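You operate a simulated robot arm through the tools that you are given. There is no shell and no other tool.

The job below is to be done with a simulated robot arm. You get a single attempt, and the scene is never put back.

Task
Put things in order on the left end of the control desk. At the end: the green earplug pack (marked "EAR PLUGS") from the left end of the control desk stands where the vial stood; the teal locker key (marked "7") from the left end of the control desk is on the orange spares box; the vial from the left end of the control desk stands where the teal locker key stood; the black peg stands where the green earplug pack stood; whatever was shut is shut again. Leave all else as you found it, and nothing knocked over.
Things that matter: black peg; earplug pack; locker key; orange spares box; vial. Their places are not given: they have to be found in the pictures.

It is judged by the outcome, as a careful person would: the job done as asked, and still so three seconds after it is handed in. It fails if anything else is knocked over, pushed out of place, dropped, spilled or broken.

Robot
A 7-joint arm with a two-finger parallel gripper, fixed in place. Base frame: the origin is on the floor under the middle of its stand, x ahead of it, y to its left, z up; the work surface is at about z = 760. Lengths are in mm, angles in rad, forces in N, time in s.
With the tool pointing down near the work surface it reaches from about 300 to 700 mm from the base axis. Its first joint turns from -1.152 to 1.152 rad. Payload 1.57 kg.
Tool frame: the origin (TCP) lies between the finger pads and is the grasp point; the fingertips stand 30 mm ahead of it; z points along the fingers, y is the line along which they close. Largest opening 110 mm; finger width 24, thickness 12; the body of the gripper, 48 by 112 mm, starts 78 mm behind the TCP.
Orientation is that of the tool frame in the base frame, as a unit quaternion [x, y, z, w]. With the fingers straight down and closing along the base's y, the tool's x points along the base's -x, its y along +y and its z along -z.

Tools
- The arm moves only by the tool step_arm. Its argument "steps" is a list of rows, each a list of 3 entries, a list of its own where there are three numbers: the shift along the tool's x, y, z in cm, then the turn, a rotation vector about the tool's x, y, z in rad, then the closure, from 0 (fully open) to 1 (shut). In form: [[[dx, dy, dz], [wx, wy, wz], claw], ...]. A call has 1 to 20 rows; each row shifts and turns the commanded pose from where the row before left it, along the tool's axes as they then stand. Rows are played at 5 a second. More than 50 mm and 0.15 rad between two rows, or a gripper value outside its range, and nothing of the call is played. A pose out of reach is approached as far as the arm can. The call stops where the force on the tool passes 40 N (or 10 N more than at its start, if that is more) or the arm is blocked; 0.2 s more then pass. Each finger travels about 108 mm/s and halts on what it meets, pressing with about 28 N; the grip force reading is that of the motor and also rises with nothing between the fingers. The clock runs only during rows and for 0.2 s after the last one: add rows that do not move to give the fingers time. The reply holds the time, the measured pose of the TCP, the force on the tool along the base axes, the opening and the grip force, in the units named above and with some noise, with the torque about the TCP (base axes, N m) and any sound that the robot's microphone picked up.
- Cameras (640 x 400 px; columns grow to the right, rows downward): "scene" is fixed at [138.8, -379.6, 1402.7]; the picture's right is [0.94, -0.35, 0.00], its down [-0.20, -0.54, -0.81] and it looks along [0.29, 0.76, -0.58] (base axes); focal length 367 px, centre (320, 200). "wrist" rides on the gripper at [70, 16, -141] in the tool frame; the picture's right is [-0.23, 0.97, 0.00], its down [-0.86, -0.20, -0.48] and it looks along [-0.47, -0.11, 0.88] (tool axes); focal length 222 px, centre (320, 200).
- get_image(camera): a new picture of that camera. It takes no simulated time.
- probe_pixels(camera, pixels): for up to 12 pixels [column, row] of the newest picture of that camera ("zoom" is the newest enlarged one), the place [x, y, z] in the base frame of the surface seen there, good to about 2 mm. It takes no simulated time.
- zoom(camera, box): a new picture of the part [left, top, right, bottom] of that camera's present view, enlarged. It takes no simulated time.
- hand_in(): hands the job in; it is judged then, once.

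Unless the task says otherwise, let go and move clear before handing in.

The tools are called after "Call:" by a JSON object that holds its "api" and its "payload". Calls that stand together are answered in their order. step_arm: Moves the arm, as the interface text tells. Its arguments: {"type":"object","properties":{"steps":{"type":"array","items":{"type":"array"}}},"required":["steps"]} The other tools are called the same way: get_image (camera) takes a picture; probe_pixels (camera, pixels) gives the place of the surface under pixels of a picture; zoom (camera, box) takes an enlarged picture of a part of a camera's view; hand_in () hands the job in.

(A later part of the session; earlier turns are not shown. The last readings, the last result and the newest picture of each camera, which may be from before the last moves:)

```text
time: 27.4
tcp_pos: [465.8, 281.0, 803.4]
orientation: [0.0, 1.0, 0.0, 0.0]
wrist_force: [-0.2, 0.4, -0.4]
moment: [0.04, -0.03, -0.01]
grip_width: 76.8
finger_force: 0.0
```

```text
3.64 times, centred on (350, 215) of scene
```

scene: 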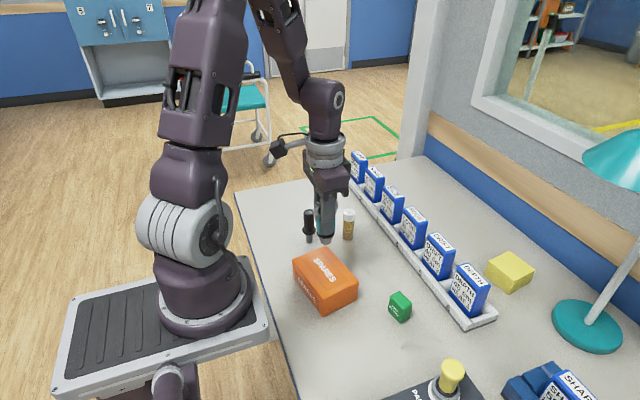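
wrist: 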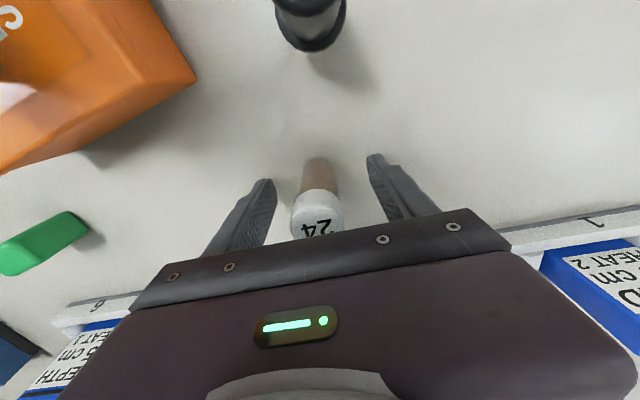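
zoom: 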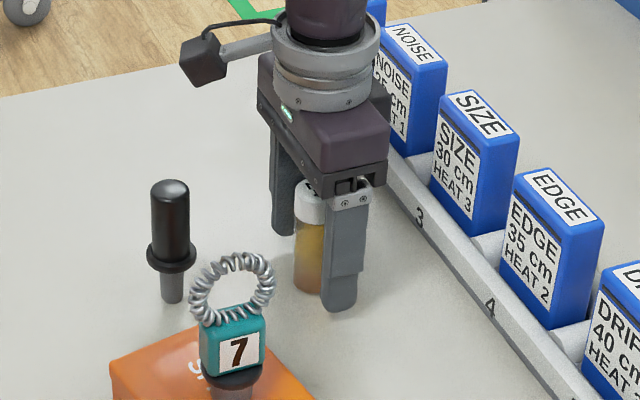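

The vial sits between the fingers at wrist pixel (317,200), roughly centred, with no contact force. I'll close on it.

Call:
{"api": "step_arm", "payload": {"steps": [[[0, 0, 0], [0, 0, 0], 0.5], [[0, 0, 0], [0, 0, 0], 0.65], [[0, 0, 0], [0, 0, 0], 0.8], [[0, 0, 0], [0, 0, 0], 1], [[0, 0, 0], [0, 0, 0], 1], [[0, 0, 0], [0, 0, 0], 1]]}}

Call:
{"api": "zoom", "payload": {"camera": "scene", "box": [290, 160, 410, 270]}}

Call:
{"api": "zoom", "payload": {"camera": "wrist", "box": [240, 120, 420, 250]}}

```text
time: 28.8
tcp_pos: [465.4, 281.0, 803.1]
orientation: [0.0, 1.0, -0.001, 0.0]
wrist_force: [-0.7, -0.3, -1.0]
moment: [0.0, -0.03, -0.04]
grip_width: 29.0
finger_force: 28.0
```

```text
3.64 times, centred on (350, 215) of scene
```

zoom: 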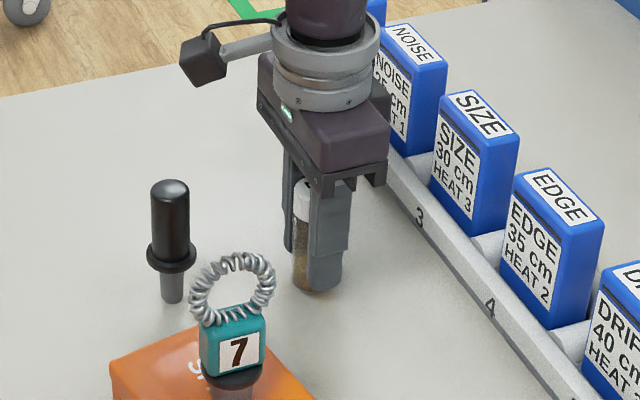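

```text
3.08 times, centred on (330, 185) of wrist
```

zoom: 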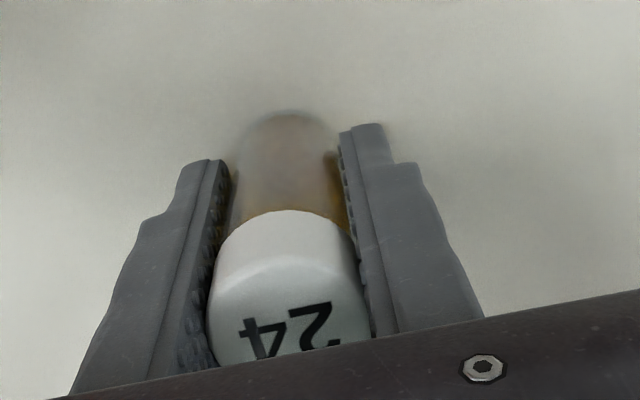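

The vial is held at 29.0 mm width. I'll lift it 13 cm, then move it to where the key stood, (401, 417.5).

Call:
{"api": "step_arm", "payload": {"steps": [[[0, 0, -0.5], [0, 0, 0], 1], [[0, 0, -1.5], [0, 0, 0], 1], [[0, 0, -2.5], [0, 0, 0], 1], [[0, 0, -3], [0, 0, 0], 1], [[0, 0, -3], [0, 0, 0], 1], [[0, 0, -2.5], [0, 0, 0], 1], [[0.9, 1.96, 0], [0, 0, 0], 1], [[0.9, 1.96, 0], [0, 0, 0], 1], [[0.9, 1.96, 0], [0, 0, 0], 1], [[0.9, 1.96, 0], [0, 0, 0], 1], [[0.9, 1.96, 0], [0, 0, 0], 1], [[0.9, 1.95, 0], [0, 0, 0], 1], [[0.9, 1.95, 0], [0, 0, 0], 1], [[0, 0, 0], [0, 0, 0], 1], [[0, 0, 0], [0, 0, 0], 1]]}}

Call:
{"api": "get_image", "payload": {"camera": "scene"}}

Call:
{"api": "get_image", "payload": {"camera": "wrist"}}

```text
time: 32.0
tcp_pos: [399.3, 419.2, 932.8]
orientation: [0.0, 1.0, -0.001, 0.0]
wrist_force: [0.7, 0.4, -0.4]
moment: [0.01, 0.01, 0.01]
grip_width: 29.0
finger_force: 27.8
```

```text
taken
```

scene: 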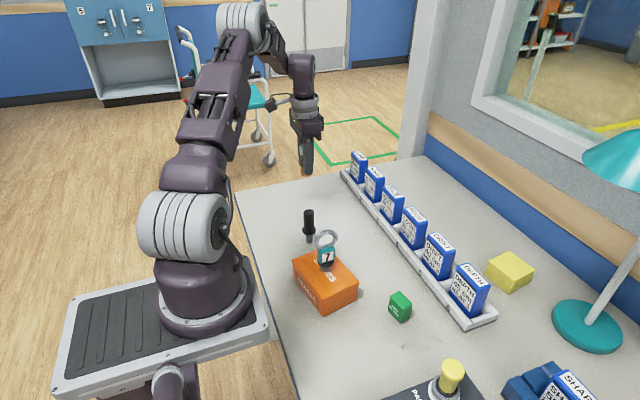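

```text
taken
```

wrist: 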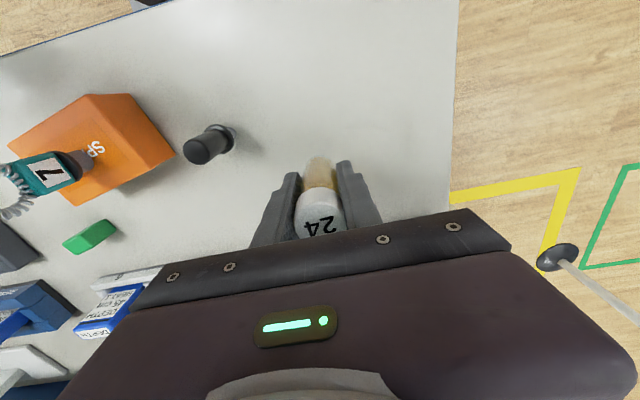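

The vial is now above the key's old spot (TCP about 399–401, 418). I'll lower 12 cm, then finish in small steps.

Call:
{"api": "step_arm", "payload": {"steps": [[[0, 0, 2], [0, 0, 0], 1], [[0, 0, 2.5], [0, 0, 0], 1], [[0, 0, 2.5], [0, 0, 0], 1], [[0, 0, 2.5], [0, 0, 0], 1], [[0, 0, 1.5], [0, 0, 0], 1], [[0, 0, 1], [0, 0, 0], 1], [[0, 0, 0], [0, 0, 0], 1], [[0, 0, 0], [0, 0, 0], 1]]}}

Call:
{"api": "step_arm", "payload": {"steps": [[[0, 0, 0.3], [0, 0, 0], 1], [[0, 0, 0], [0, 0, 0], 1]]}}

Call:
{"api": "zoom", "payload": {"camera": "scene", "box": [260, 130, 380, 250]}}

```text
time: 33.8
tcp_pos: [401.1, 419.8, 811.4]
orientation: [-0.001, 1.0, -0.001, 0.0]
wrist_force: [0.0, -0.5, -1.3]
moment: [0.01, 0.01, -0.03]
grip_width: 28.8
finger_force: 28.4
```

```text
time: 34.4
tcp_pos: [400.8, 417.9, 807.8]
orientation: [0.0, 1.0, -0.002, 0.0]
wrist_force: [0.1, 0.1, -0.2]
moment: [0.0, 0.01, -0.02]
grip_width: 29.1
finger_force: 27.9
```

```text
3.33 times, centred on (320, 190) of scene
```

zoom: 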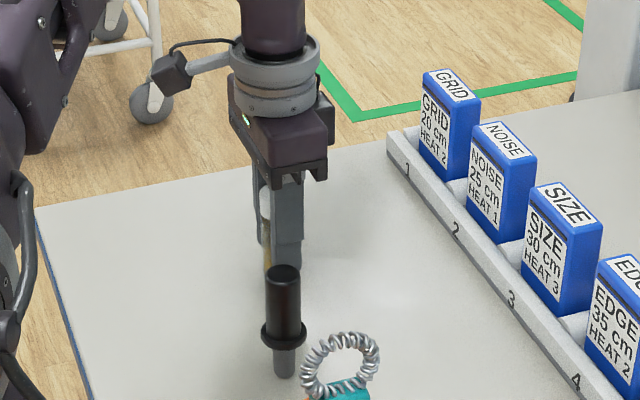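

About 4–7 mm remain with no contact yet. I'll step down in small increments and watch the force.

Call:
{"api": "step_arm", "payload": {"steps": [[[0, 0, 0.2], [0, 0, 0], 1], [[0, 0, 0], [0, 0, 0], 1]]}}

Call:
{"api": "step_arm", "payload": {"steps": [[[0, 0, 0.15], [0, 0, 0], 1], [[0, 0, 0], [0, 0, 0], 1]]}}

Call:
{"api": "step_arm", "payload": {"steps": [[[0, 0, 0.15], [0, 0, 0], 1], [[0, 0, 0], [0, 0, 0], 1]]}}

```text
time: 35.0
tcp_pos: [401.7, 418.6, 807.2]
orientation: [0.0, 1.0, -0.001, 0.001]
wrist_force: [-0.2, 0.7, -1.7]
moment: [0.01, -0.01, -0.01]
grip_width: 29.0
finger_force: 27.9
```

```text
time: 35.6
tcp_pos: [402.2, 418.0, 806.4]
orientation: [0.0, 1.0, 0.001, 0.001]
wrist_force: [1.2, -2.7, 10.9]
moment: [-0.18, 0.02, -0.02]
grip_width: 29.0
finger_force: 27.6
```

```text
time: 36.2
tcp_pos: [400.7, 419.0, 804.0]
orientation: [-0.001, 1.0, 0.001, 0.001]
wrist_force: [0.5, -0.2, 18.4]
moment: [0.19, -0.03, -0.05]
grip_width: 28.8
finger_force: 27.8
```

Contact is confirmed at 18 N upward. I'll back off about 1.7 mm to unload it, then open in stages.

Call:
{"api": "step_arm", "payload": {"steps": [[[0, 0, -0.17], [0, 0, 0], 1], [[0, 0, 0], [0, 0, 0], 1]]}}

Call:
{"api": "step_arm", "payload": {"steps": [[[0, 0, 0], [0, 0, 0], 0.73], [[0, 0, 0], [0, 0, 0], 0.7], [[0, 0, 0], [0, 0, 0], 0.64], [[0, 0, 0], [0, 0, 0], 0.5], [[0, 0, 0], [0, 0, 0], 0.35], [[0, 0, 0], [0, 0, 0], 0.25], [[0, 0, 0], [0, 0, 0], 0.25]]}}

Call:
{"api": "zoom", "payload": {"camera": "wrist", "box": [220, 100, 420, 250]}}

Call:
{"api": "zoom", "payload": {"camera": "scene", "box": [260, 130, 380, 250]}}

```text
time: 36.8
tcp_pos: [400.3, 418.3, 805.7]
orientation: [-0.001, 1.0, -0.002, -0.001]
wrist_force: [0.3, -0.1, -0.2]
moment: [-0.01, -0.01, -0.02]
grip_width: 29.1
finger_force: 27.7
```

```text
time: 38.4
tcp_pos: [401.2, 417.6, 805.6]
orientation: [-0.001, 1.0, -0.001, 0.0]
wrist_force: [0.0, 0.1, -0.5]
moment: [0.02, 0.01, -0.02]
grip_width: 82.8
finger_force: 0.0
```

```text
2.67 times, centred on (320, 175) of wrist
```

zoom: 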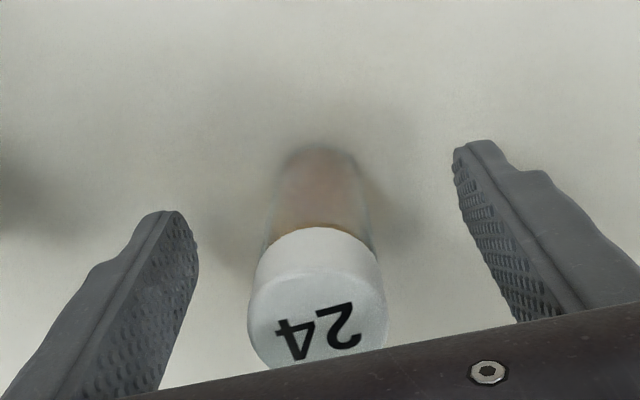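

```text
3.33 times, centred on (320, 190) of scene
```

zoom: 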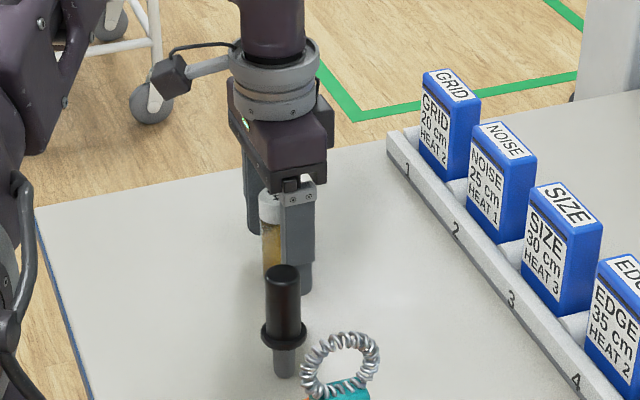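

The vial stands free on the key's old spot. I'll rise straight up 17 cm and travel to above the green pack near (464,21), turning the gripper 0.21 rad on the way.

Call:
{"api": "step_arm", "payload": {"steps": [[[0, 0, -1], [0, 0, 0], 0.25], [[0, 0, -2], [0, 0, 0], 0.25], [[0, 0, -3], [0, 0, 0], 0.25], [[0, 0, -3], [0, 0, 0], 0.25], [[0, 0, -3], [0, 0, 0], 0.25], [[0, 0, -3], [0, 0, 0], 0.25], [[0, 0, -2], [0, 0, 0], 0.25], [[0, 0, 0], [0, 0, 0], 0.25], [[0, 0, 0], [0, 0, 0], 0.25]]}}

Call:
{"api": "get_image", "payload": {"camera": "wrist"}}

Call:
{"api": "get_image", "payload": {"camera": "scene"}}

```text
time: 40.4
tcp_pos: [400.6, 416.6, 974.8]
orientation: [-0.001, 1.0, -0.001, 0.001]
wrist_force: [-1.0, -0.8, -0.2]
moment: [0.0, -0.01, -0.03]
grip_width: 82.3
finger_force: 0.0
```

```text
taken
```

wrist: 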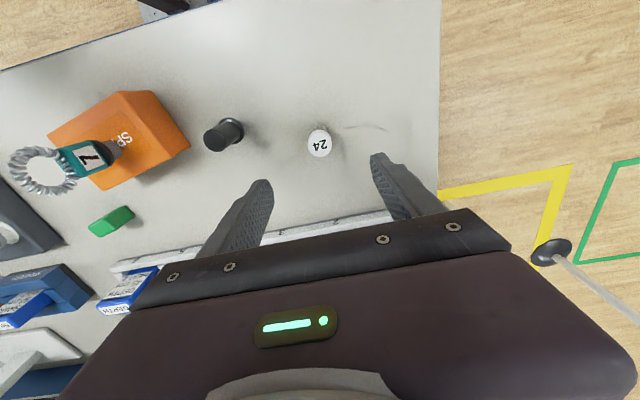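

```text
taken
```

scene: 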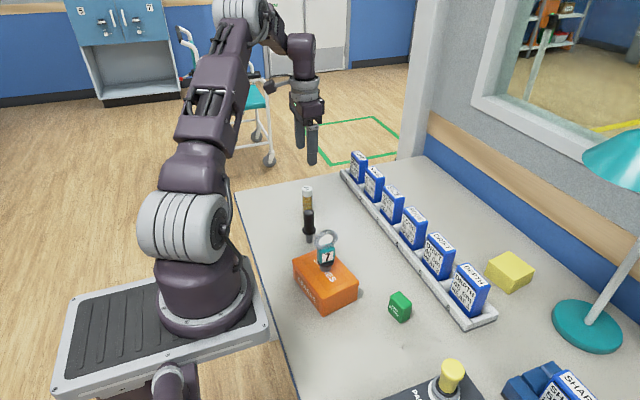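

The vial stands at wrist (319,143) and scene (308,197). Now I'll travel to the green pack and turn to its angle.

Call:
{"api": "step_arm", "payload": {"steps": [[[-0.53, -3.3, 0], [0, 0, 0], 0.25], [[-0.53, -3.3, 0], [0, 0, 0], 0.25], [[-0.53, -3.3, 0], [0, 0, 0], 0.25], [[-0.53, -3.3, 0], [0, 0, 0], 0.25], [[-0.53, -3.3, 0], [0, 0, 0], 0.25], [[-0.53, -3.3, 0], [0, 0, 0], 0.25], [[-0.53, -3.3, 0], [0, 0, 0], 0.25], [[-0.53, -3.3, 0], [0, 0, 0], 0.25], [[-0.53, -3.3, 0], [0, 0, 0], 0.25], [[-0.53, -3.3, 0], [0, 0, 0], 0.25], [[-0.53, -3.3, 0], [0, 0, 0], 0.25], [[-0.53, -3.3, 0], [0, 0, 0], 0.25], [[0, 0, 0], [0, 0, -0.105], 0.25], [[0, 0, 0], [0, 0, -0.105], 0.25], [[0, 0, 2], [0, 0, 0], 0.25], [[0, 0, 2], [0, 0, 0], 0.25], [[0, 0, 2], [0, 0, 0], 0.25], [[0, 0, 0], [0, 0, 0], 0.25], [[0, 0, 0], [0, 0, 0], 0.25]]}}

Call:
{"api": "get_image", "payload": {"camera": "wrist"}}

Call:
{"api": "get_image", "payload": {"camera": "scene"}}

```text
time: 44.4
tcp_pos: [465.1, 21.9, 916.6]
orientation: [-0.105, 0.994, -0.001, -0.001]
wrist_force: [0.8, 0.2, -0.1]
moment: [-0.02, 0.01, -0.02]
grip_width: 82.6
finger_force: 0.1
```

```text
taken
```

wrist: 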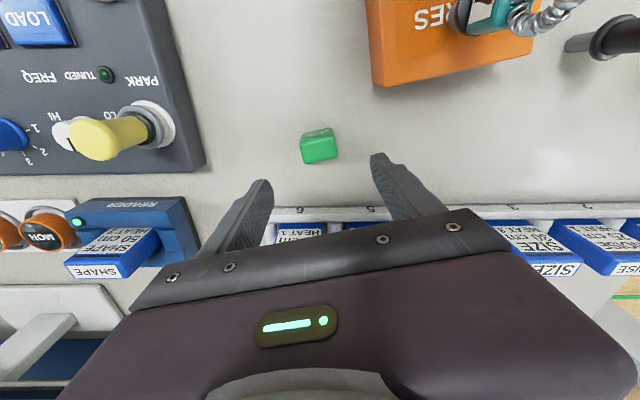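

```text
taken
```

scene: 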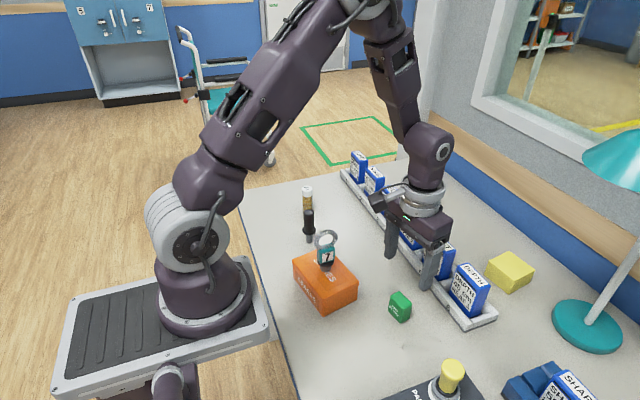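

The pack is at wrist (319,145) between the fingers. I'll zoom in and probe its edges plus the nearby knob, reader and cards for clearance.

Call:
{"api": "probe_pixels", "payload": {"camera": "wrist", "pixels": [[95, 140], [150, 120], [200, 150], [150, 205], [120, 268], [290, 235], [370, 225], [250, 220], [300, 212], [380, 75], [455, 210], [130, 110]]}}

Call:
{"api": "zoom", "payload": {"camera": "wrist", "box": [230, 100, 410, 230]}}

Call:
{"api": "probe_pixels", "payload": {"camera": "zoom", "pixels": [[255, 140], [368, 110], [380, 175], [265, 215], [320, 180], [300, 110], [360, 95], [245, 110], [110, 300], [530, 220]]}}

```text
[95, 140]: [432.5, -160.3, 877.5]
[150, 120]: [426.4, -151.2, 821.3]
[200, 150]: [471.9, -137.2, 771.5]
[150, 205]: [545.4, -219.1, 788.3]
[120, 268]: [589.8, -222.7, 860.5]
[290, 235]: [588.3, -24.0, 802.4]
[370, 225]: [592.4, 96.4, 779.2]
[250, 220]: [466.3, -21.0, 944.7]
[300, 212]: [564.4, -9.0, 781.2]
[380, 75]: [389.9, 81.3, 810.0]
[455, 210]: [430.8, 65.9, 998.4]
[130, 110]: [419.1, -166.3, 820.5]
```

```text
3.08 times, centred on (320, 165) of wrist
```

zoom: 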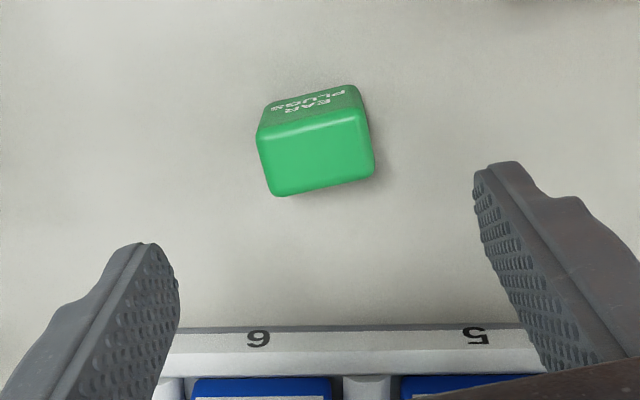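

```text
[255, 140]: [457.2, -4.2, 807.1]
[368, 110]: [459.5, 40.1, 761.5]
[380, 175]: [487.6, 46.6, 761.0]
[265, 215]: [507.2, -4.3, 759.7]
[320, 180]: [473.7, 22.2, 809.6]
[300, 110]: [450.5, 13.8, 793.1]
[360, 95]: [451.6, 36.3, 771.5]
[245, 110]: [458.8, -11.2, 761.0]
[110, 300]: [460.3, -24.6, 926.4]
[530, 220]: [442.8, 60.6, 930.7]
```

The surroundings are well clear. I'll probe the pack's top edges more finely to get its centre.

Call:
{"api": "probe_pixels", "payload": {"camera": "zoom", "pixels": [[262, 138], [352, 118], [370, 165], [280, 188], [316, 153], [266, 165], [362, 142], [306, 128], [326, 178]]}}

```text
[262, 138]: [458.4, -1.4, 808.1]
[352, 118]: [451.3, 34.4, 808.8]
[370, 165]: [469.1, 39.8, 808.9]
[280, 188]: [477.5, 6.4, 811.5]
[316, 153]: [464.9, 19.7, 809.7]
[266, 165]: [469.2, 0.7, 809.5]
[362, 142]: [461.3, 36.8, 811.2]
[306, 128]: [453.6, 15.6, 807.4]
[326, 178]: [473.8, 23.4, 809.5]
```

The pack's centre is about (464.5, 19.4). I'll shift about 2.4 mm along −y and descend to z≈800.

Call:
{"api": "step_arm", "payload": {"steps": [[[0.1, -0.24, 1], [0, 0, 0], 0.25], [[0, 0, 2.2], [0, 0, 0], 0.25], [[0, 0, 2.2], [0, 0, 0], 0.25], [[0, 0, 2.2], [0, 0, 0], 0.25], [[0, 0, 2.2], [0, 0, 0], 0.25], [[0, 0, 1.6], [0, 0, 0], 0.25], [[0, 0, 0], [0, 0, 0], 0.25], [[0, 0, 0], [0, 0, 0], 0.25]]}}

Call:
{"api": "zoom", "payload": {"camera": "wrist", "box": [220, 100, 420, 250]}}

Call:
{"api": "zoom", "payload": {"camera": "scene", "box": [330, 220, 470, 350]}}

```text
time: 46.2
tcp_pos: [465.8, 19.2, 802.2]
orientation: [-0.106, 0.994, -0.001, 0.0]
wrist_force: [-0.5, 0.6, -0.3]
moment: [-0.03, -0.02, 0.0]
grip_width: 82.4
finger_force: 0.1
```

```text
2.67 times, centred on (320, 175) of wrist
```

zoom: 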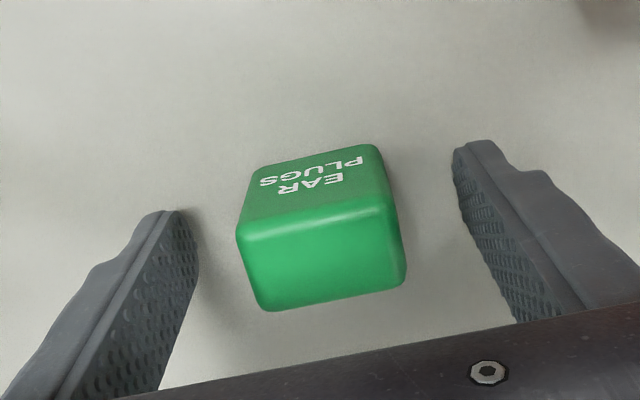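

```text
3.08 times, centred on (400, 285) of scene
```

zoom: 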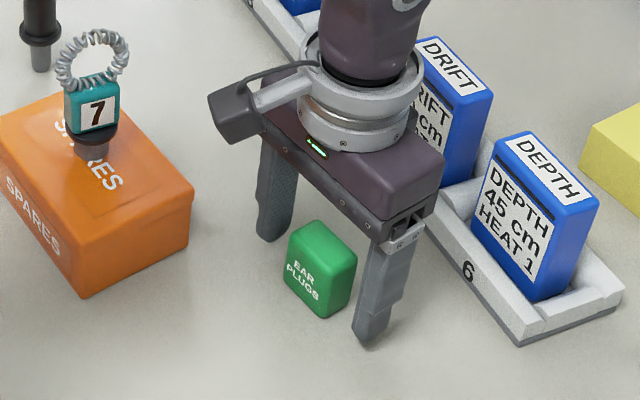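

The pack is nicely squared between the fingers at zoom (320,230). I'll close on it.

Call:
{"api": "step_arm", "payload": {"steps": [[[0, 0, 0], [0, 0, 0], 0.45], [[0, 0, 0], [0, 0, 0], 0.6], [[0, 0, 0], [0, 0, 0], 0.75], [[0, 0, 0], [0, 0, 0], 1], [[0, 0, 0], [0, 0, 0], 1], [[0, 0, 0], [0, 0, 0], 1]]}}

Call:
{"api": "zoom", "payload": {"camera": "wrist", "box": [220, 100, 420, 250]}}

```text
time: 47.6
tcp_pos: [466.3, 19.2, 802.4]
orientation: [-0.105, 0.994, -0.001, 0.0]
wrist_force: [-0.1, -0.7, -0.2]
moment: [0.03, 0.0, 0.02]
grip_width: 41.0
finger_force: 28.2
```

```text
2.67 times, centred on (320, 175) of wrist
```

zoom: 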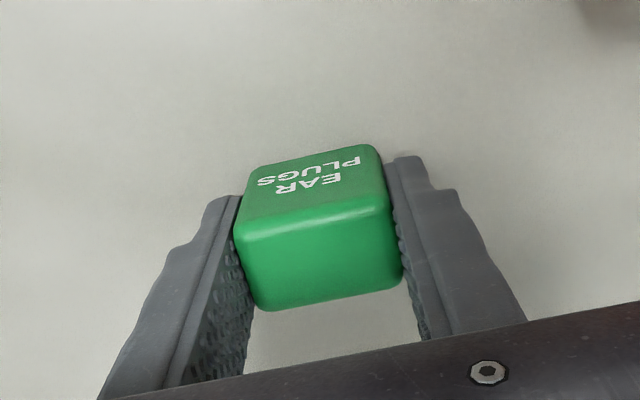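

The pack is gripped at 41 mm. I'll lift it 12.5 cm and carry it along y to where the vial stood, (464, 280.5).

Call:
{"api": "step_arm", "payload": {"steps": [[[0, 0, -0.5], [0, 0, 0], 1], [[0, 0, -1.5], [0, 0, 0], 1], [[0, 0, -2.5], [0, 0, 0], 1], [[0, 0, -3], [0, 0, 0], 1], [[0, 0, -3], [0, 0, 0], 1], [[0, 0, -2], [0, 0, 0], 1], [[-0.598, 2.838, 0], [0, 0, 0], 1], [[-0.598, 2.838, 0], [0, 0, 0], 1], [[-0.598, 2.838, 0], [0, 0, 0], 1], [[-0.598, 2.838, 0], [0, 0, 0], 1], [[-0.598, 2.838, 0], [0, 0, 0], 1], [[-0.598, 2.838, 0], [0, 0, 0], 1], [[-0.598, 2.838, 0], [0, 0, 0], 1], [[-0.598, 2.838, 0], [0, 0, 0], 1], [[-0.598, 2.838, 0], [0, 0, 0], 1], [[0, 0, 0], [0, 0, 0], 1], [[0, 0, 0], [0, 0, 0], 1]]}}

Call:
{"api": "get_image", "payload": {"camera": "scene"}}

Call:
{"api": "get_image", "payload": {"camera": "wrist"}}

```text
time: 51.2
tcp_pos: [462.8, 280.9, 926.3]
orientation: [-0.105, 0.994, 0.0, -0.001]
wrist_force: [0.4, -0.1, -0.9]
moment: [0.01, -0.01, 0.0]
grip_width: 40.6
finger_force: 28.0
```

```text
taken
```

scene: 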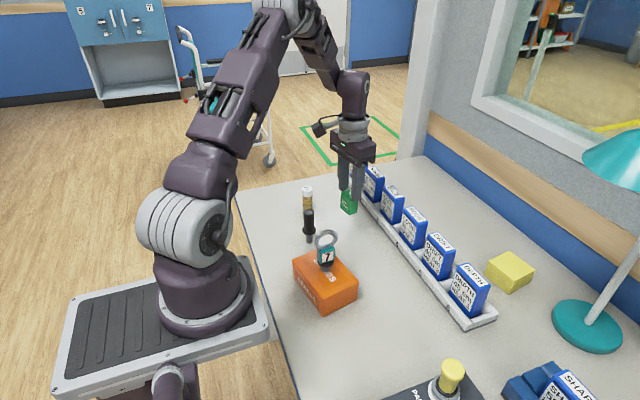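

```text
taken
```

wrist: 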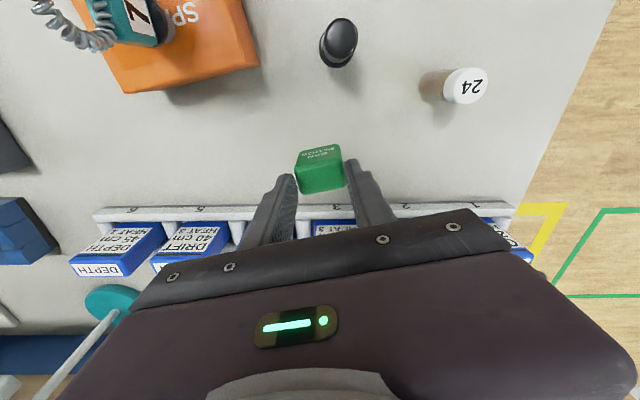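

The pack is above the vial's old spot at TCP (462.8, 280.9). I'll lower 11.5 cm and then approach contact in small steps.

Call:
{"api": "step_arm", "payload": {"steps": [[[0, 0, 2], [0, 0, 0], 1], [[0, 0, 2.5], [0, 0, 0], 1], [[0, 0, 2.5], [0, 0, 0], 1], [[0, 0, 2.0], [0, 0, 0], 1], [[0, 0, 1.5], [0, 0, 0], 1], [[0, 0, 1], [0, 0, 0], 1], [[0, 0, 0.3], [0, 0, 0], 1], [[0, 0, 0], [0, 0, 0], 1], [[0, 0, 0], [0, 0, 0], 1]]}}

Call:
{"api": "step_arm", "payload": {"steps": [[[0, 0, 0.2], [0, 0, 0], 1], [[0, 0, 0], [0, 0, 0], 1]]}}

Call:
{"api": "step_arm", "payload": {"steps": [[[0, 0, 0.2], [0, 0, 0], 1], [[0, 0, 0], [0, 0, 0], 1]]}}

```text
time: 53.2
tcp_pos: [464.8, 280.8, 809.1]
orientation: [-0.106, 0.994, 0.001, 0.001]
wrist_force: [2.3, 5.2, 20.5]
moment: [0.17, -0.12, 0.0]
grip_width: 40.5
finger_force: 28.5
```

```text
time: 53.8
tcp_pos: [463.2, 280.1, 807.6]
orientation: [-0.105, 0.994, -0.001, 0.0]
wrist_force: [-0.2, 5.6, 22.8]
moment: [0.22, 0.03, 0.02]
grip_width: 40.6
finger_force: 27.8
```

```text
time: 54.3
tcp_pos: [464.3, 280.3, 807.1]
orientation: [-0.105, 0.994, -0.001, 0.001]
wrist_force: [-4.7, -1.4, 11.5]
moment: [-0.12, 0.22, -0.03]
grip_width: 40.7
finger_force: 28.2
stopped in row 2: the force on the tool passed its limit at 42 N (the readings are from after the stop); the commanded pose is now the measured one
```

Contact came about 6 mm earlier than expected, and the last step reached the 42 N limit. I'll look closely before doing anything else.

Call:
{"api": "zoom", "payload": {"camera": "wrist", "box": [220, 80, 420, 250]}}

Call:
{"api": "zoom", "payload": {"camera": "scene", "box": [300, 160, 410, 260]}}

Call:
{"api": "get_image", "payload": {"camera": "wrist"}}

```text
2.35 times, centred on (320, 165) of wrist
```

zoom: 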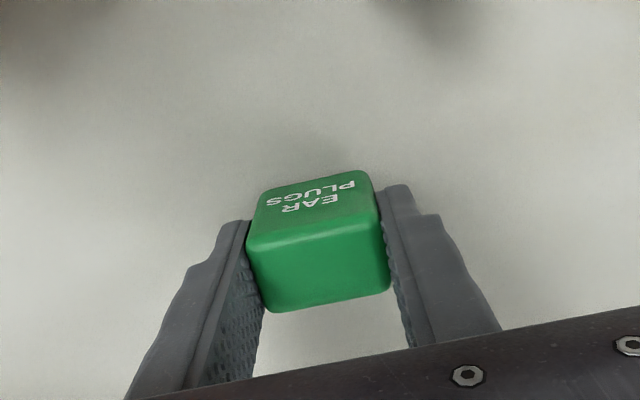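

```text
4.00 times, centred on (355, 210) of scene
```

zoom: 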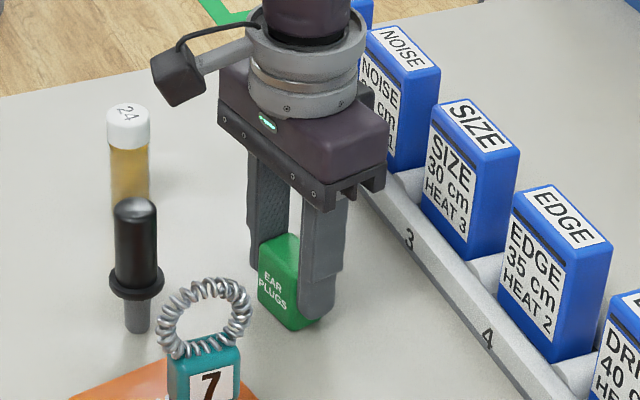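

```text
taken
```

wrist: 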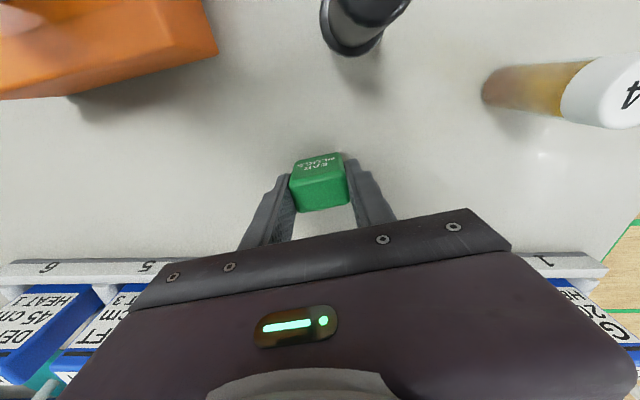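

I'll probe the pack's bottom edge and top, and the gripper and card edges nearby, to see what touched.

Call:
{"api": "zoom", "payload": {"camera": "scene", "box": [330, 200, 400, 260]}}

Call:
{"api": "probe_pixels", "payload": {"camera": "zoom", "pixels": [[115, 120], [190, 215], [230, 240], [100, 160], [120, 100], [175, 100], [190, 235], [215, 270], [270, 180], [230, 225]]}}

```text
6.67 times, centred on (365, 230) of scene
```

zoom: 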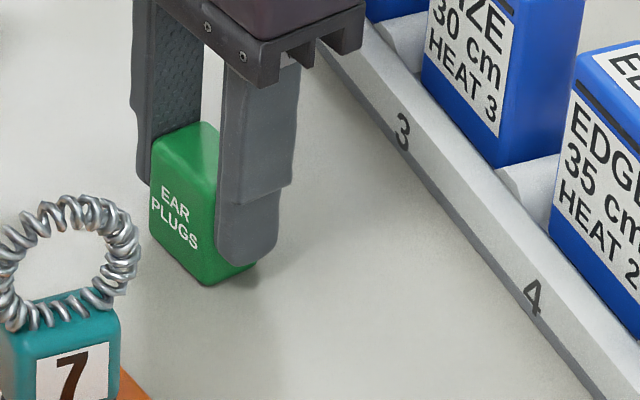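

```text
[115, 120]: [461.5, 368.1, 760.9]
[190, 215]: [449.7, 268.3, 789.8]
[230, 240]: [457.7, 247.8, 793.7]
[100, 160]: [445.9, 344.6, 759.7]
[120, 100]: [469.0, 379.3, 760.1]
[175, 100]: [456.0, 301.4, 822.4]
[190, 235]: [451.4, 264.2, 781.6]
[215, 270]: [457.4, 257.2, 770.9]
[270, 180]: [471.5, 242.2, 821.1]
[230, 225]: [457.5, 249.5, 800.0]
```

Call:
{"api": "probe_pixels", "payload": {"camera": "zoom", "pixels": [[208, 284], [205, 278], [155, 240], [160, 245], [245, 268], [155, 142], [200, 125], [205, 170], [210, 200], [240, 258]]}}

Call:
{"api": "step_arm", "payload": {"steps": [[[0, 0, 0], [0, 0, 0], 1]]}}

```text
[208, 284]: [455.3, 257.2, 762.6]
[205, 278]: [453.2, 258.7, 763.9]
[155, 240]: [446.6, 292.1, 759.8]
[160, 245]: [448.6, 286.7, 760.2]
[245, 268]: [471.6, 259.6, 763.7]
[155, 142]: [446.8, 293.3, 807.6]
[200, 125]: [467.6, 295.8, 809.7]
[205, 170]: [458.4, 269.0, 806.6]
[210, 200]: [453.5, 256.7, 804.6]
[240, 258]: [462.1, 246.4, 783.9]
```

```text
time: 54.7
tcp_pos: [464.3, 280.6, 806.9]
orientation: [-0.105, 0.994, 0.0, 0.001]
wrist_force: [-3.4, -0.7, 15.5]
moment: [-0.05, 0.24, -0.03]
grip_width: 40.5
finger_force: 28.1
```

The pack seems to have slid a few mm in the grip but its bottom edges now probe at z≈760–763, so it's on the desk with about 15 N pressing. I'll ease up 1.3 mm to unload it and check.

Call:
{"api": "step_arm", "payload": {"steps": [[[0, 0, -0.13], [0, 0, 0], 1], [[0, 0, 0], [0, 0, 0], 1]]}}

```text
time: 55.3
tcp_pos: [464.1, 281.2, 806.6]
orientation: [-0.105, 0.994, 0.0, 0.0]
wrist_force: [-0.4, 0.5, -0.4]
moment: [0.02, -0.02, -0.02]
grip_width: 40.9
finger_force: 28.0
```

Call:
{"api": "zoom", "payload": {"camera": "scene", "box": [330, 200, 400, 260]}}

Call:
{"api": "probe_pixels", "payload": {"camera": "zoom", "pixels": [[208, 283], [204, 278], [158, 243], [240, 270], [155, 142], [200, 127], [205, 190], [180, 262]]}}

Call:
{"api": "zoom", "payload": {"camera": "wrist", "box": [220, 100, 420, 250]}}

```text
6.67 times, centred on (365, 230) of scene
```

zoom: 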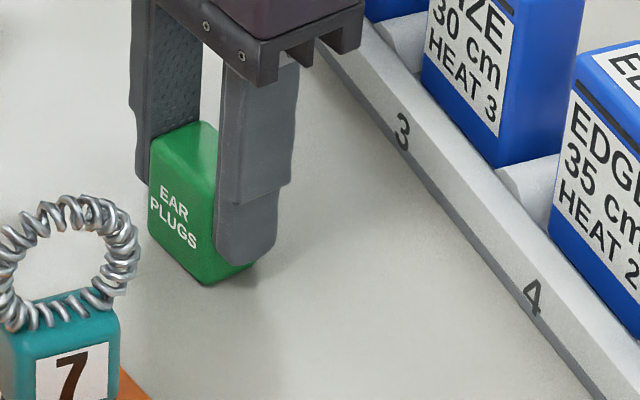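

```text
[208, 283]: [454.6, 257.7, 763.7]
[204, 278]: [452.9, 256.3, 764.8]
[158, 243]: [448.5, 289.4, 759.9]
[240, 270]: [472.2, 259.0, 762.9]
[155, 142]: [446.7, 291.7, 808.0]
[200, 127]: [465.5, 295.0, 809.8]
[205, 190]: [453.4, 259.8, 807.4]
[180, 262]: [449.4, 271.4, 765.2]
```

```text
2.67 times, centred on (320, 175) of wrist
```

zoom: 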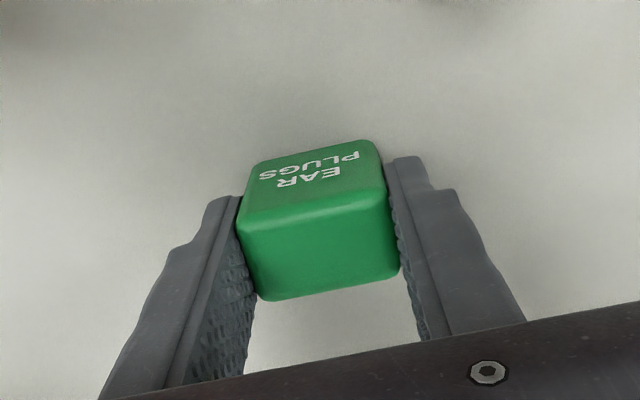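

The force is now zero, and the pack looks upright with its base on the desk (z≈760–764). I'll open the fingers in stages.

Call:
{"api": "step_arm", "payload": {"steps": [[[0, 0, 0], [0, 0, 0], 0.62], [[0, 0, 0], [0, 0, 0], 0.6], [[0, 0, 0], [0, 0, 0], 0.57], [[0, 0, 0], [0, 0, 0], 0.5], [[0, 0, 0], [0, 0, 0], 0.4], [[0, 0, 0], [0, 0, 0], 0.28], [[0, 0, 0], [0, 0, 0], 0.28], [[0, 0, 0], [0, 0, 0], 0.28]]}}

Call:
{"api": "zoom", "payload": {"camera": "scene", "box": [330, 200, 400, 260]}}

Call:
{"api": "zoom", "payload": {"camera": "wrist", "box": [220, 100, 420, 250]}}

```text
time: 57.1
tcp_pos: [464.2, 281.2, 806.1]
orientation: [-0.105, 0.994, 0.001, 0.001]
wrist_force: [-0.5, 0.1, 0.1]
moment: [-0.02, 0.02, 0.02]
grip_width: 79.2
finger_force: 0.1
```

```text
6.67 times, centred on (365, 230) of scene
```

zoom: 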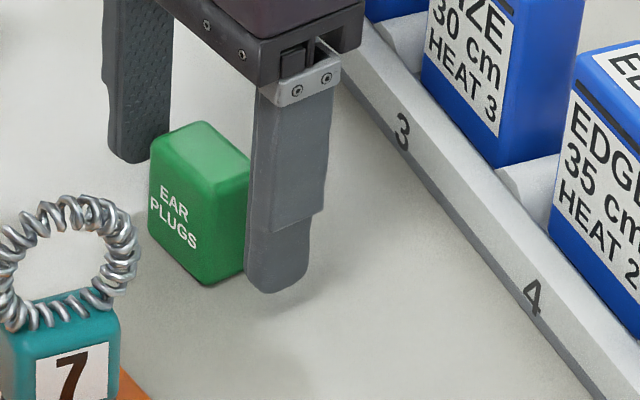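

```text
2.67 times, centred on (320, 175) of wrist
```

zoom: 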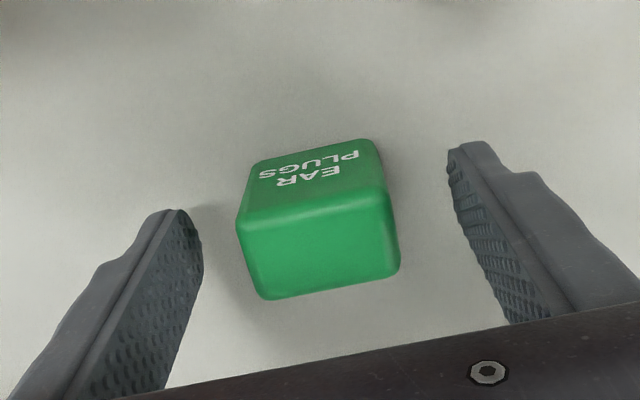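

The pack stands free and upright. I'll rise 17 cm, undo the turn, then move above the peg at (364.5,300).

Call:
{"api": "step_arm", "payload": {"steps": [[[0, 0, -1], [0, 0, 0], 0.28], [[0, 0, -2], [0, 0, 0], 0.28], [[0, 0, -3], [0, 0, 0], 0.28], [[0, 0, -3], [0, 0, 0], 0.28], [[0, 0, -3], [0, 0, 0], 0.28], [[0, 0, -3], [0, 0, 0], 0.28], [[0, 0, -1], [0, 0, 0], 0.28], [[0, 0, 0], [0, 0, 0.105], 0.28], [[0, 0, 0], [0, 0, 0.105], 0.28], [[2.5, 0.45, 0], [0, 0, 0], 0.28], [[2.5, 0.45, 0], [0, 0, 0], 0.28], [[2.5, 0.45, 0], [0, 0, 0], 0.28], [[2.5, 0.45, 0], [0, 0, 0], 0.28], [[0, 0, 0], [0, 0, 0], 0.28], [[0, 0, 0], [0, 0, 0], 0.28]]}}

Call:
{"api": "get_image", "payload": {"camera": "wrist"}}

Call:
{"api": "get_image", "payload": {"camera": "scene"}}

```text
time: 60.3
tcp_pos: [363.1, 296.7, 967.5]
orientation: [-0.001, 1.0, 0.0, 0.0]
wrist_force: [0.4, 0.3, -0.2]
moment: [-0.02, -0.01, -0.01]
grip_width: 79.0
finger_force: 0.0
```

```text
taken
```

wrist: 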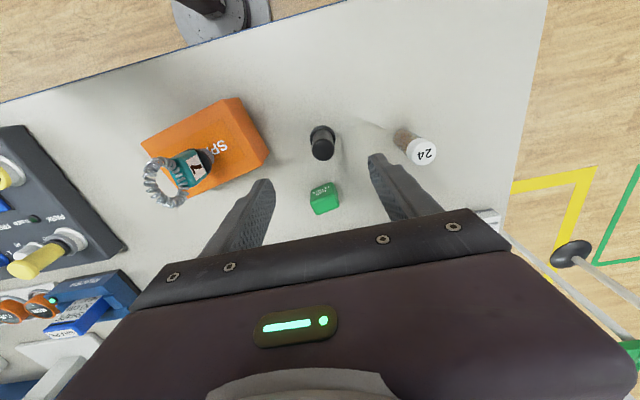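

```text
taken
```

scene: 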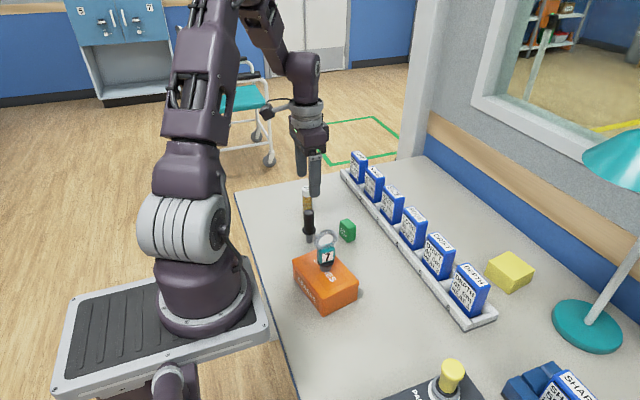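

All objects stand as intended; the peg is below the gripper at wrist (322,142). I'll probe the peg's top and the fingers for centring.

Call:
{"api": "zoom", "payload": {"camera": "wrist", "box": [280, 110, 370, 180]}}

Call:
{"api": "probe_pixels", "payload": {"camera": "zoom", "pixels": [[310, 260], [225, 255], [375, 245], [310, 200], [315, 325], [270, 215], [345, 300], [300, 290], [240, 150], [350, 130], [300, 110]]}}

```text
5.71 times, centred on (325, 145) of wrist
```

zoom: 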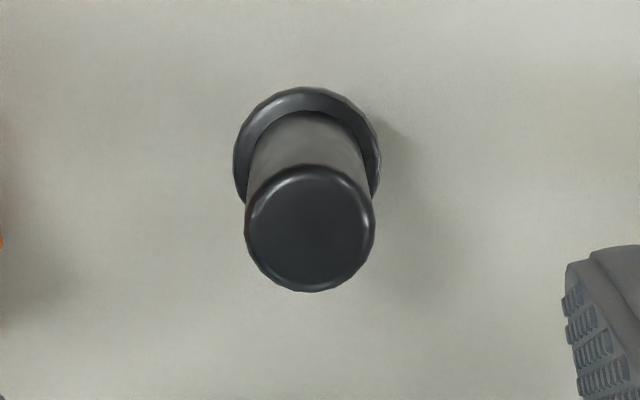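

```text
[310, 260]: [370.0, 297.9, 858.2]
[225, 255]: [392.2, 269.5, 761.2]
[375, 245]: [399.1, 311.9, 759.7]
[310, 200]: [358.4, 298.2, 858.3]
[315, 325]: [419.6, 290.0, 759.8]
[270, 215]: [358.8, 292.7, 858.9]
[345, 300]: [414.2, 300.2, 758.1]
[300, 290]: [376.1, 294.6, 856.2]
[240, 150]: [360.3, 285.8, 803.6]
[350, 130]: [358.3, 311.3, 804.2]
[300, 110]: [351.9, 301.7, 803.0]
```

The peg head's centre is (364, 298) with the flange top at z≈804. I'll descend 12.8 cm so the tips stop just above the flange.

Call:
{"api": "step_arm", "payload": {"steps": [[[0, 0, 2.5], [0, 0, 0], 0.28], [[0, 0, 2.5], [0, 0, 0], 0.28], [[0, 0, 2.5], [0, 0, 0], 0.28], [[0, 0, 2.5], [0, 0, 0], 0.28], [[0, 0, 1.8], [0, 0, 0], 0.28], [[0, 0, 1.0], [0, 0, 0], 0.28], [[0, 0, 0], [0, 0, 0], 0.28], [[0, 0, 0], [0, 0, 0], 0.28]]}}

Call:
{"api": "zoom", "payload": {"camera": "wrist", "box": [220, 100, 420, 250]}}

Call:
{"api": "zoom", "payload": {"camera": "scene", "box": [270, 170, 360, 260]}}

```text
time: 62.1
tcp_pos: [365.1, 298.0, 839.0]
orientation: [-0.001, 1.0, 0.0, 0.001]
wrist_force: [0.0, 0.5, -1.0]
moment: [-0.02, -0.03, -0.04]
grip_width: 79.2
finger_force: 0.1
```

```text
2.67 times, centred on (320, 175) of wrist
```

zoom: 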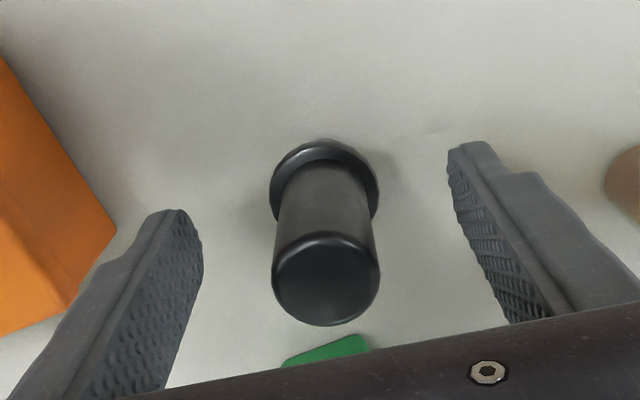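

```text
4.44 times, centred on (315, 215) of scene
```

zoom: 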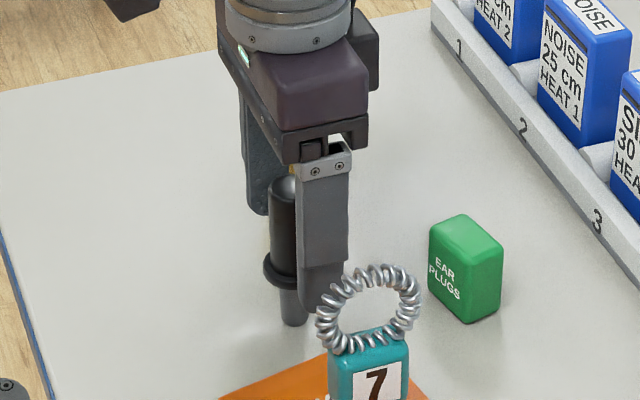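

The peg head is centred between the fingers and the tips are at about z 809, above the flange. I'll close on it.

Call:
{"api": "step_arm", "payload": {"steps": [[[0, 0, 0], [0, 0, 0], 0.5], [[0, 0, 0], [0, 0, 0], 0.65], [[0, 0, 0], [0, 0, 0], 0.8], [[0, 0, 0], [0, 0, 0], 1], [[0, 0, 0], [0, 0, 0], 1], [[0, 0, 0], [0, 0, 0], 1]]}}

Call:
{"api": "zoom", "payload": {"camera": "wrist", "box": [220, 100, 420, 250]}}

Call:
{"api": "zoom", "payload": {"camera": "scene", "box": [270, 170, 360, 260]}}

```text
time: 63.5
tcp_pos: [363.9, 297.9, 838.7]
orientation: [-0.001, 1.0, -0.001, -0.001]
wrist_force: [-0.5, 0.3, -0.7]
moment: [0.04, -0.01, -0.02]
grip_width: 24.3
finger_force: 28.4
```

```text
2.67 times, centred on (320, 175) of wrist
```

zoom: 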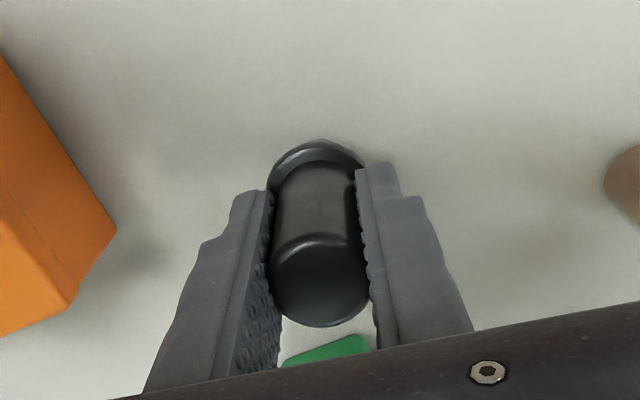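

```text
4.44 times, centred on (315, 215) of scene
```

zoom: 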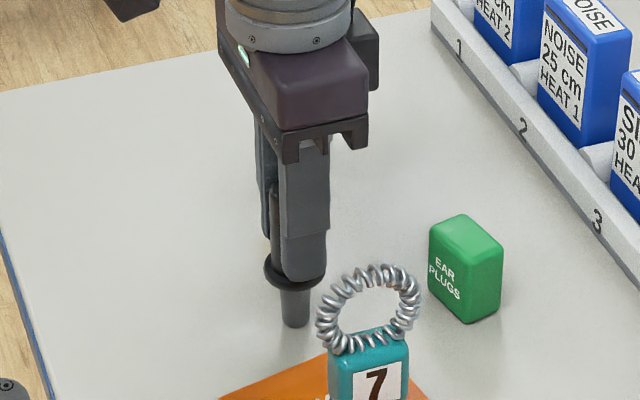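

The peg is gripped at 24.3 mm. Since the pack seemed to creep in the grip, I'll lift the peg gently and check for slipping.

Call:
{"api": "step_arm", "payload": {"steps": [[[0, 0, -0.5], [0, 0, 0], 1], [[0, 0, -1], [0, 0, 0], 1], [[0, 0, -1.5], [0, 0, 0], 1], [[0, 0, -1.5], [0, 0, 0], 1], [[0, 0, -1.5], [0, 0, 0], 1], [[0, 0, 0], [0, 0, 0], 1]]}}

Call:
{"api": "zoom", "payload": {"camera": "wrist", "box": [220, 100, 420, 250]}}

Call:
{"api": "zoom", "payload": {"camera": "scene", "box": [270, 150, 360, 260]}}

```text
time: 64.9
tcp_pos: [363.3, 299.3, 899.1]
orientation: [0.0, 1.0, 0.0, 0.0]
wrist_force: [0.2, 0.6, -0.3]
moment: [0.0, 0.02, 0.0]
grip_width: 24.4
finger_force: 28.3
```

```text
2.67 times, centred on (320, 175) of wrist
```

zoom: 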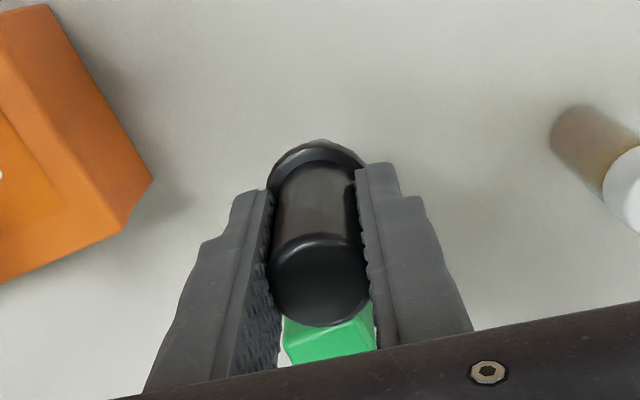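

```text
3.64 times, centred on (315, 205) of scene
```

zoom: 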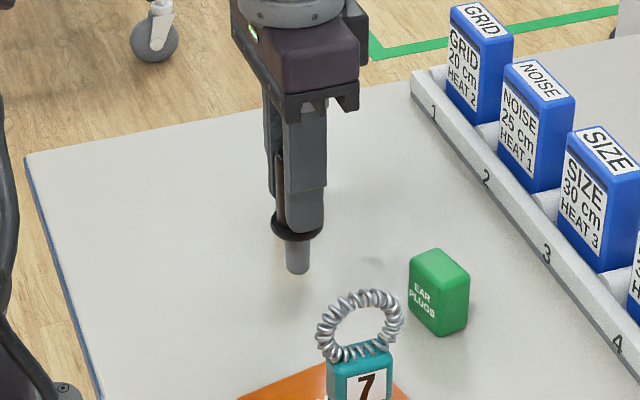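

There's no slip: the peg sits the same in the grip. I'll lift another 6 cm and carry it around the key's side to the pack's old spot (464.5, 19.4).

Call:
{"api": "step_arm", "payload": {"steps": [[[0, 0, -2], [0, 0, 0], 1], [[0, 0, -2], [0, 0, 0], 1], [[0, 0, -2], [0, 0, 0], 1], [[-1.65, -2.45, 0], [0, 0, 0], 1], [[-1.65, -2.45, 0], [0, 0, 0], 1], [[-1.65, -2.45, 0], [0, 0, 0], 1], [[-1.65, -2.45, 0], [0, 0, 0], 1], [[-0.575, -3.0, 0], [0, 0, 0], 1], [[-0.575, -3.0, 0], [0, 0, 0], 1], [[-0.575, -3.0, 0], [0, 0, 0], 1], [[-0.575, -3.0, 0], [0, 0, 0], 1], [[-0.575, -3.0, 0], [0, 0, 0], 1], [[-0.575, -3.0, 0], [0, 0, 0], 1], [[0, 0, 0], [0, 0, 0], 1], [[0, 0, 0], [0, 0, 0], 1]]}}

Call:
{"api": "get_image", "payload": {"camera": "scene"}}

Call:
{"api": "get_image", "payload": {"camera": "wrist"}}

```text
time: 68.1
tcp_pos: [465.3, 19.5, 959.8]
orientation: [0.0, 1.0, 0.0, -0.001]
wrist_force: [0.7, 0.0, -0.7]
moment: [0.01, -0.01, -0.01]
grip_width: 23.7
finger_force: 28.0
```

```text
taken
```

scene: 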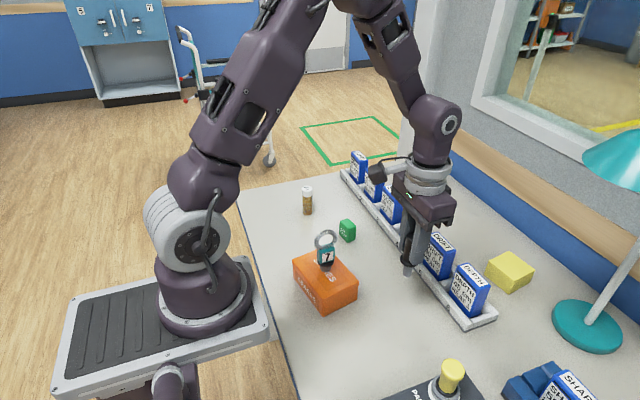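

```text
taken
```

wrist: 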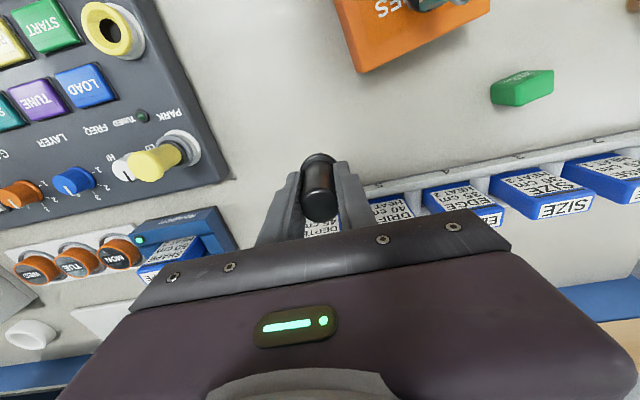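

The peg is above the pack's old spot at TCP (465.3, 19.5, 959.8). I'll lower 10.5 cm, then check the gap under the stem.

Call:
{"api": "step_arm", "payload": {"steps": [[[0, 0, 2], [0, 0, 0], 1], [[0, 0, 2.5], [0, 0, 0], 1], [[0, 0, 2.5], [0, 0, 0], 1], [[0, 0, 2], [0, 0, 0], 1], [[0, 0, 1.5], [0, 0, 0], 1], [[0, 0, 0], [0, 0, 0], 1], [[0, 0, 0], [0, 0, 0], 1]]}}

Call:
{"api": "zoom", "payload": {"camera": "scene", "box": [360, 240, 450, 340]}}

Call:
{"api": "zoom", "payload": {"camera": "wrist", "box": [220, 100, 420, 250]}}

```text
time: 69.7
tcp_pos: [466.5, 20.3, 854.6]
orientation: [-0.001, 1.0, 0.0, 0.0]
wrist_force: [0.3, -0.4, 0.0]
moment: [-0.02, -0.03, 0.02]
grip_width: 24.3
finger_force: 27.9
```

```text
4.00 times, centred on (405, 290) of scene
```

zoom: 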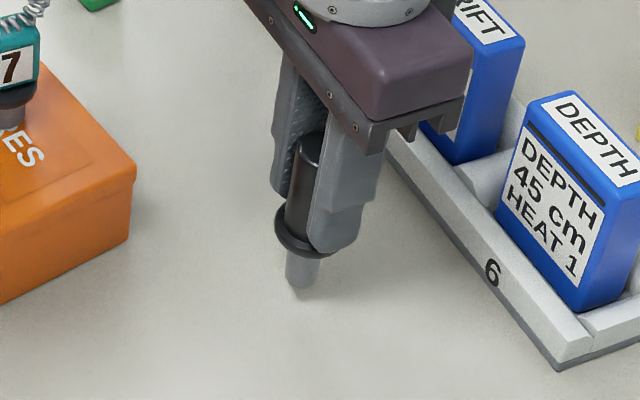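

```text
2.67 times, centred on (320, 175) of wrist
```

zoom: 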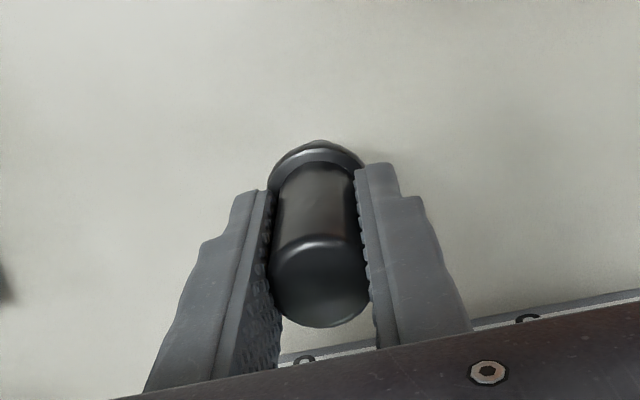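

The stem's end is at zoom (300,284). I'll probe it to see the remaining gap.

Call:
{"api": "probe_pixels", "payload": {"camera": "zoom", "pixels": [[302, 283], [302, 275], [290, 280], [314, 278], [302, 262], [296, 240], [305, 165], [302, 295]]}}

Call:
{"api": "step_arm", "payload": {"steps": [[[0, 0, 0.5], [0, 0, 0], 1], [[0, 0, 0], [0, 0, 0], 1]]}}

```text
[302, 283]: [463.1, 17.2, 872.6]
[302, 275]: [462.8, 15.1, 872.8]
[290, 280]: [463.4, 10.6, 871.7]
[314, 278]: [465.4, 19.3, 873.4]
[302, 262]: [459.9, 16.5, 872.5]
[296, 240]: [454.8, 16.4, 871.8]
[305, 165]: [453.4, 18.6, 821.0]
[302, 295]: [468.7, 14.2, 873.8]
```

```text
time: 70.3
tcp_pos: [465.6, 19.7, 849.2]
orientation: [-0.002, 1.0, -0.001, 0.0]
wrist_force: [-0.5, 0.3, -0.5]
moment: [-0.01, 0.01, 0.01]
grip_width: 24.2
finger_force: 28.0
```

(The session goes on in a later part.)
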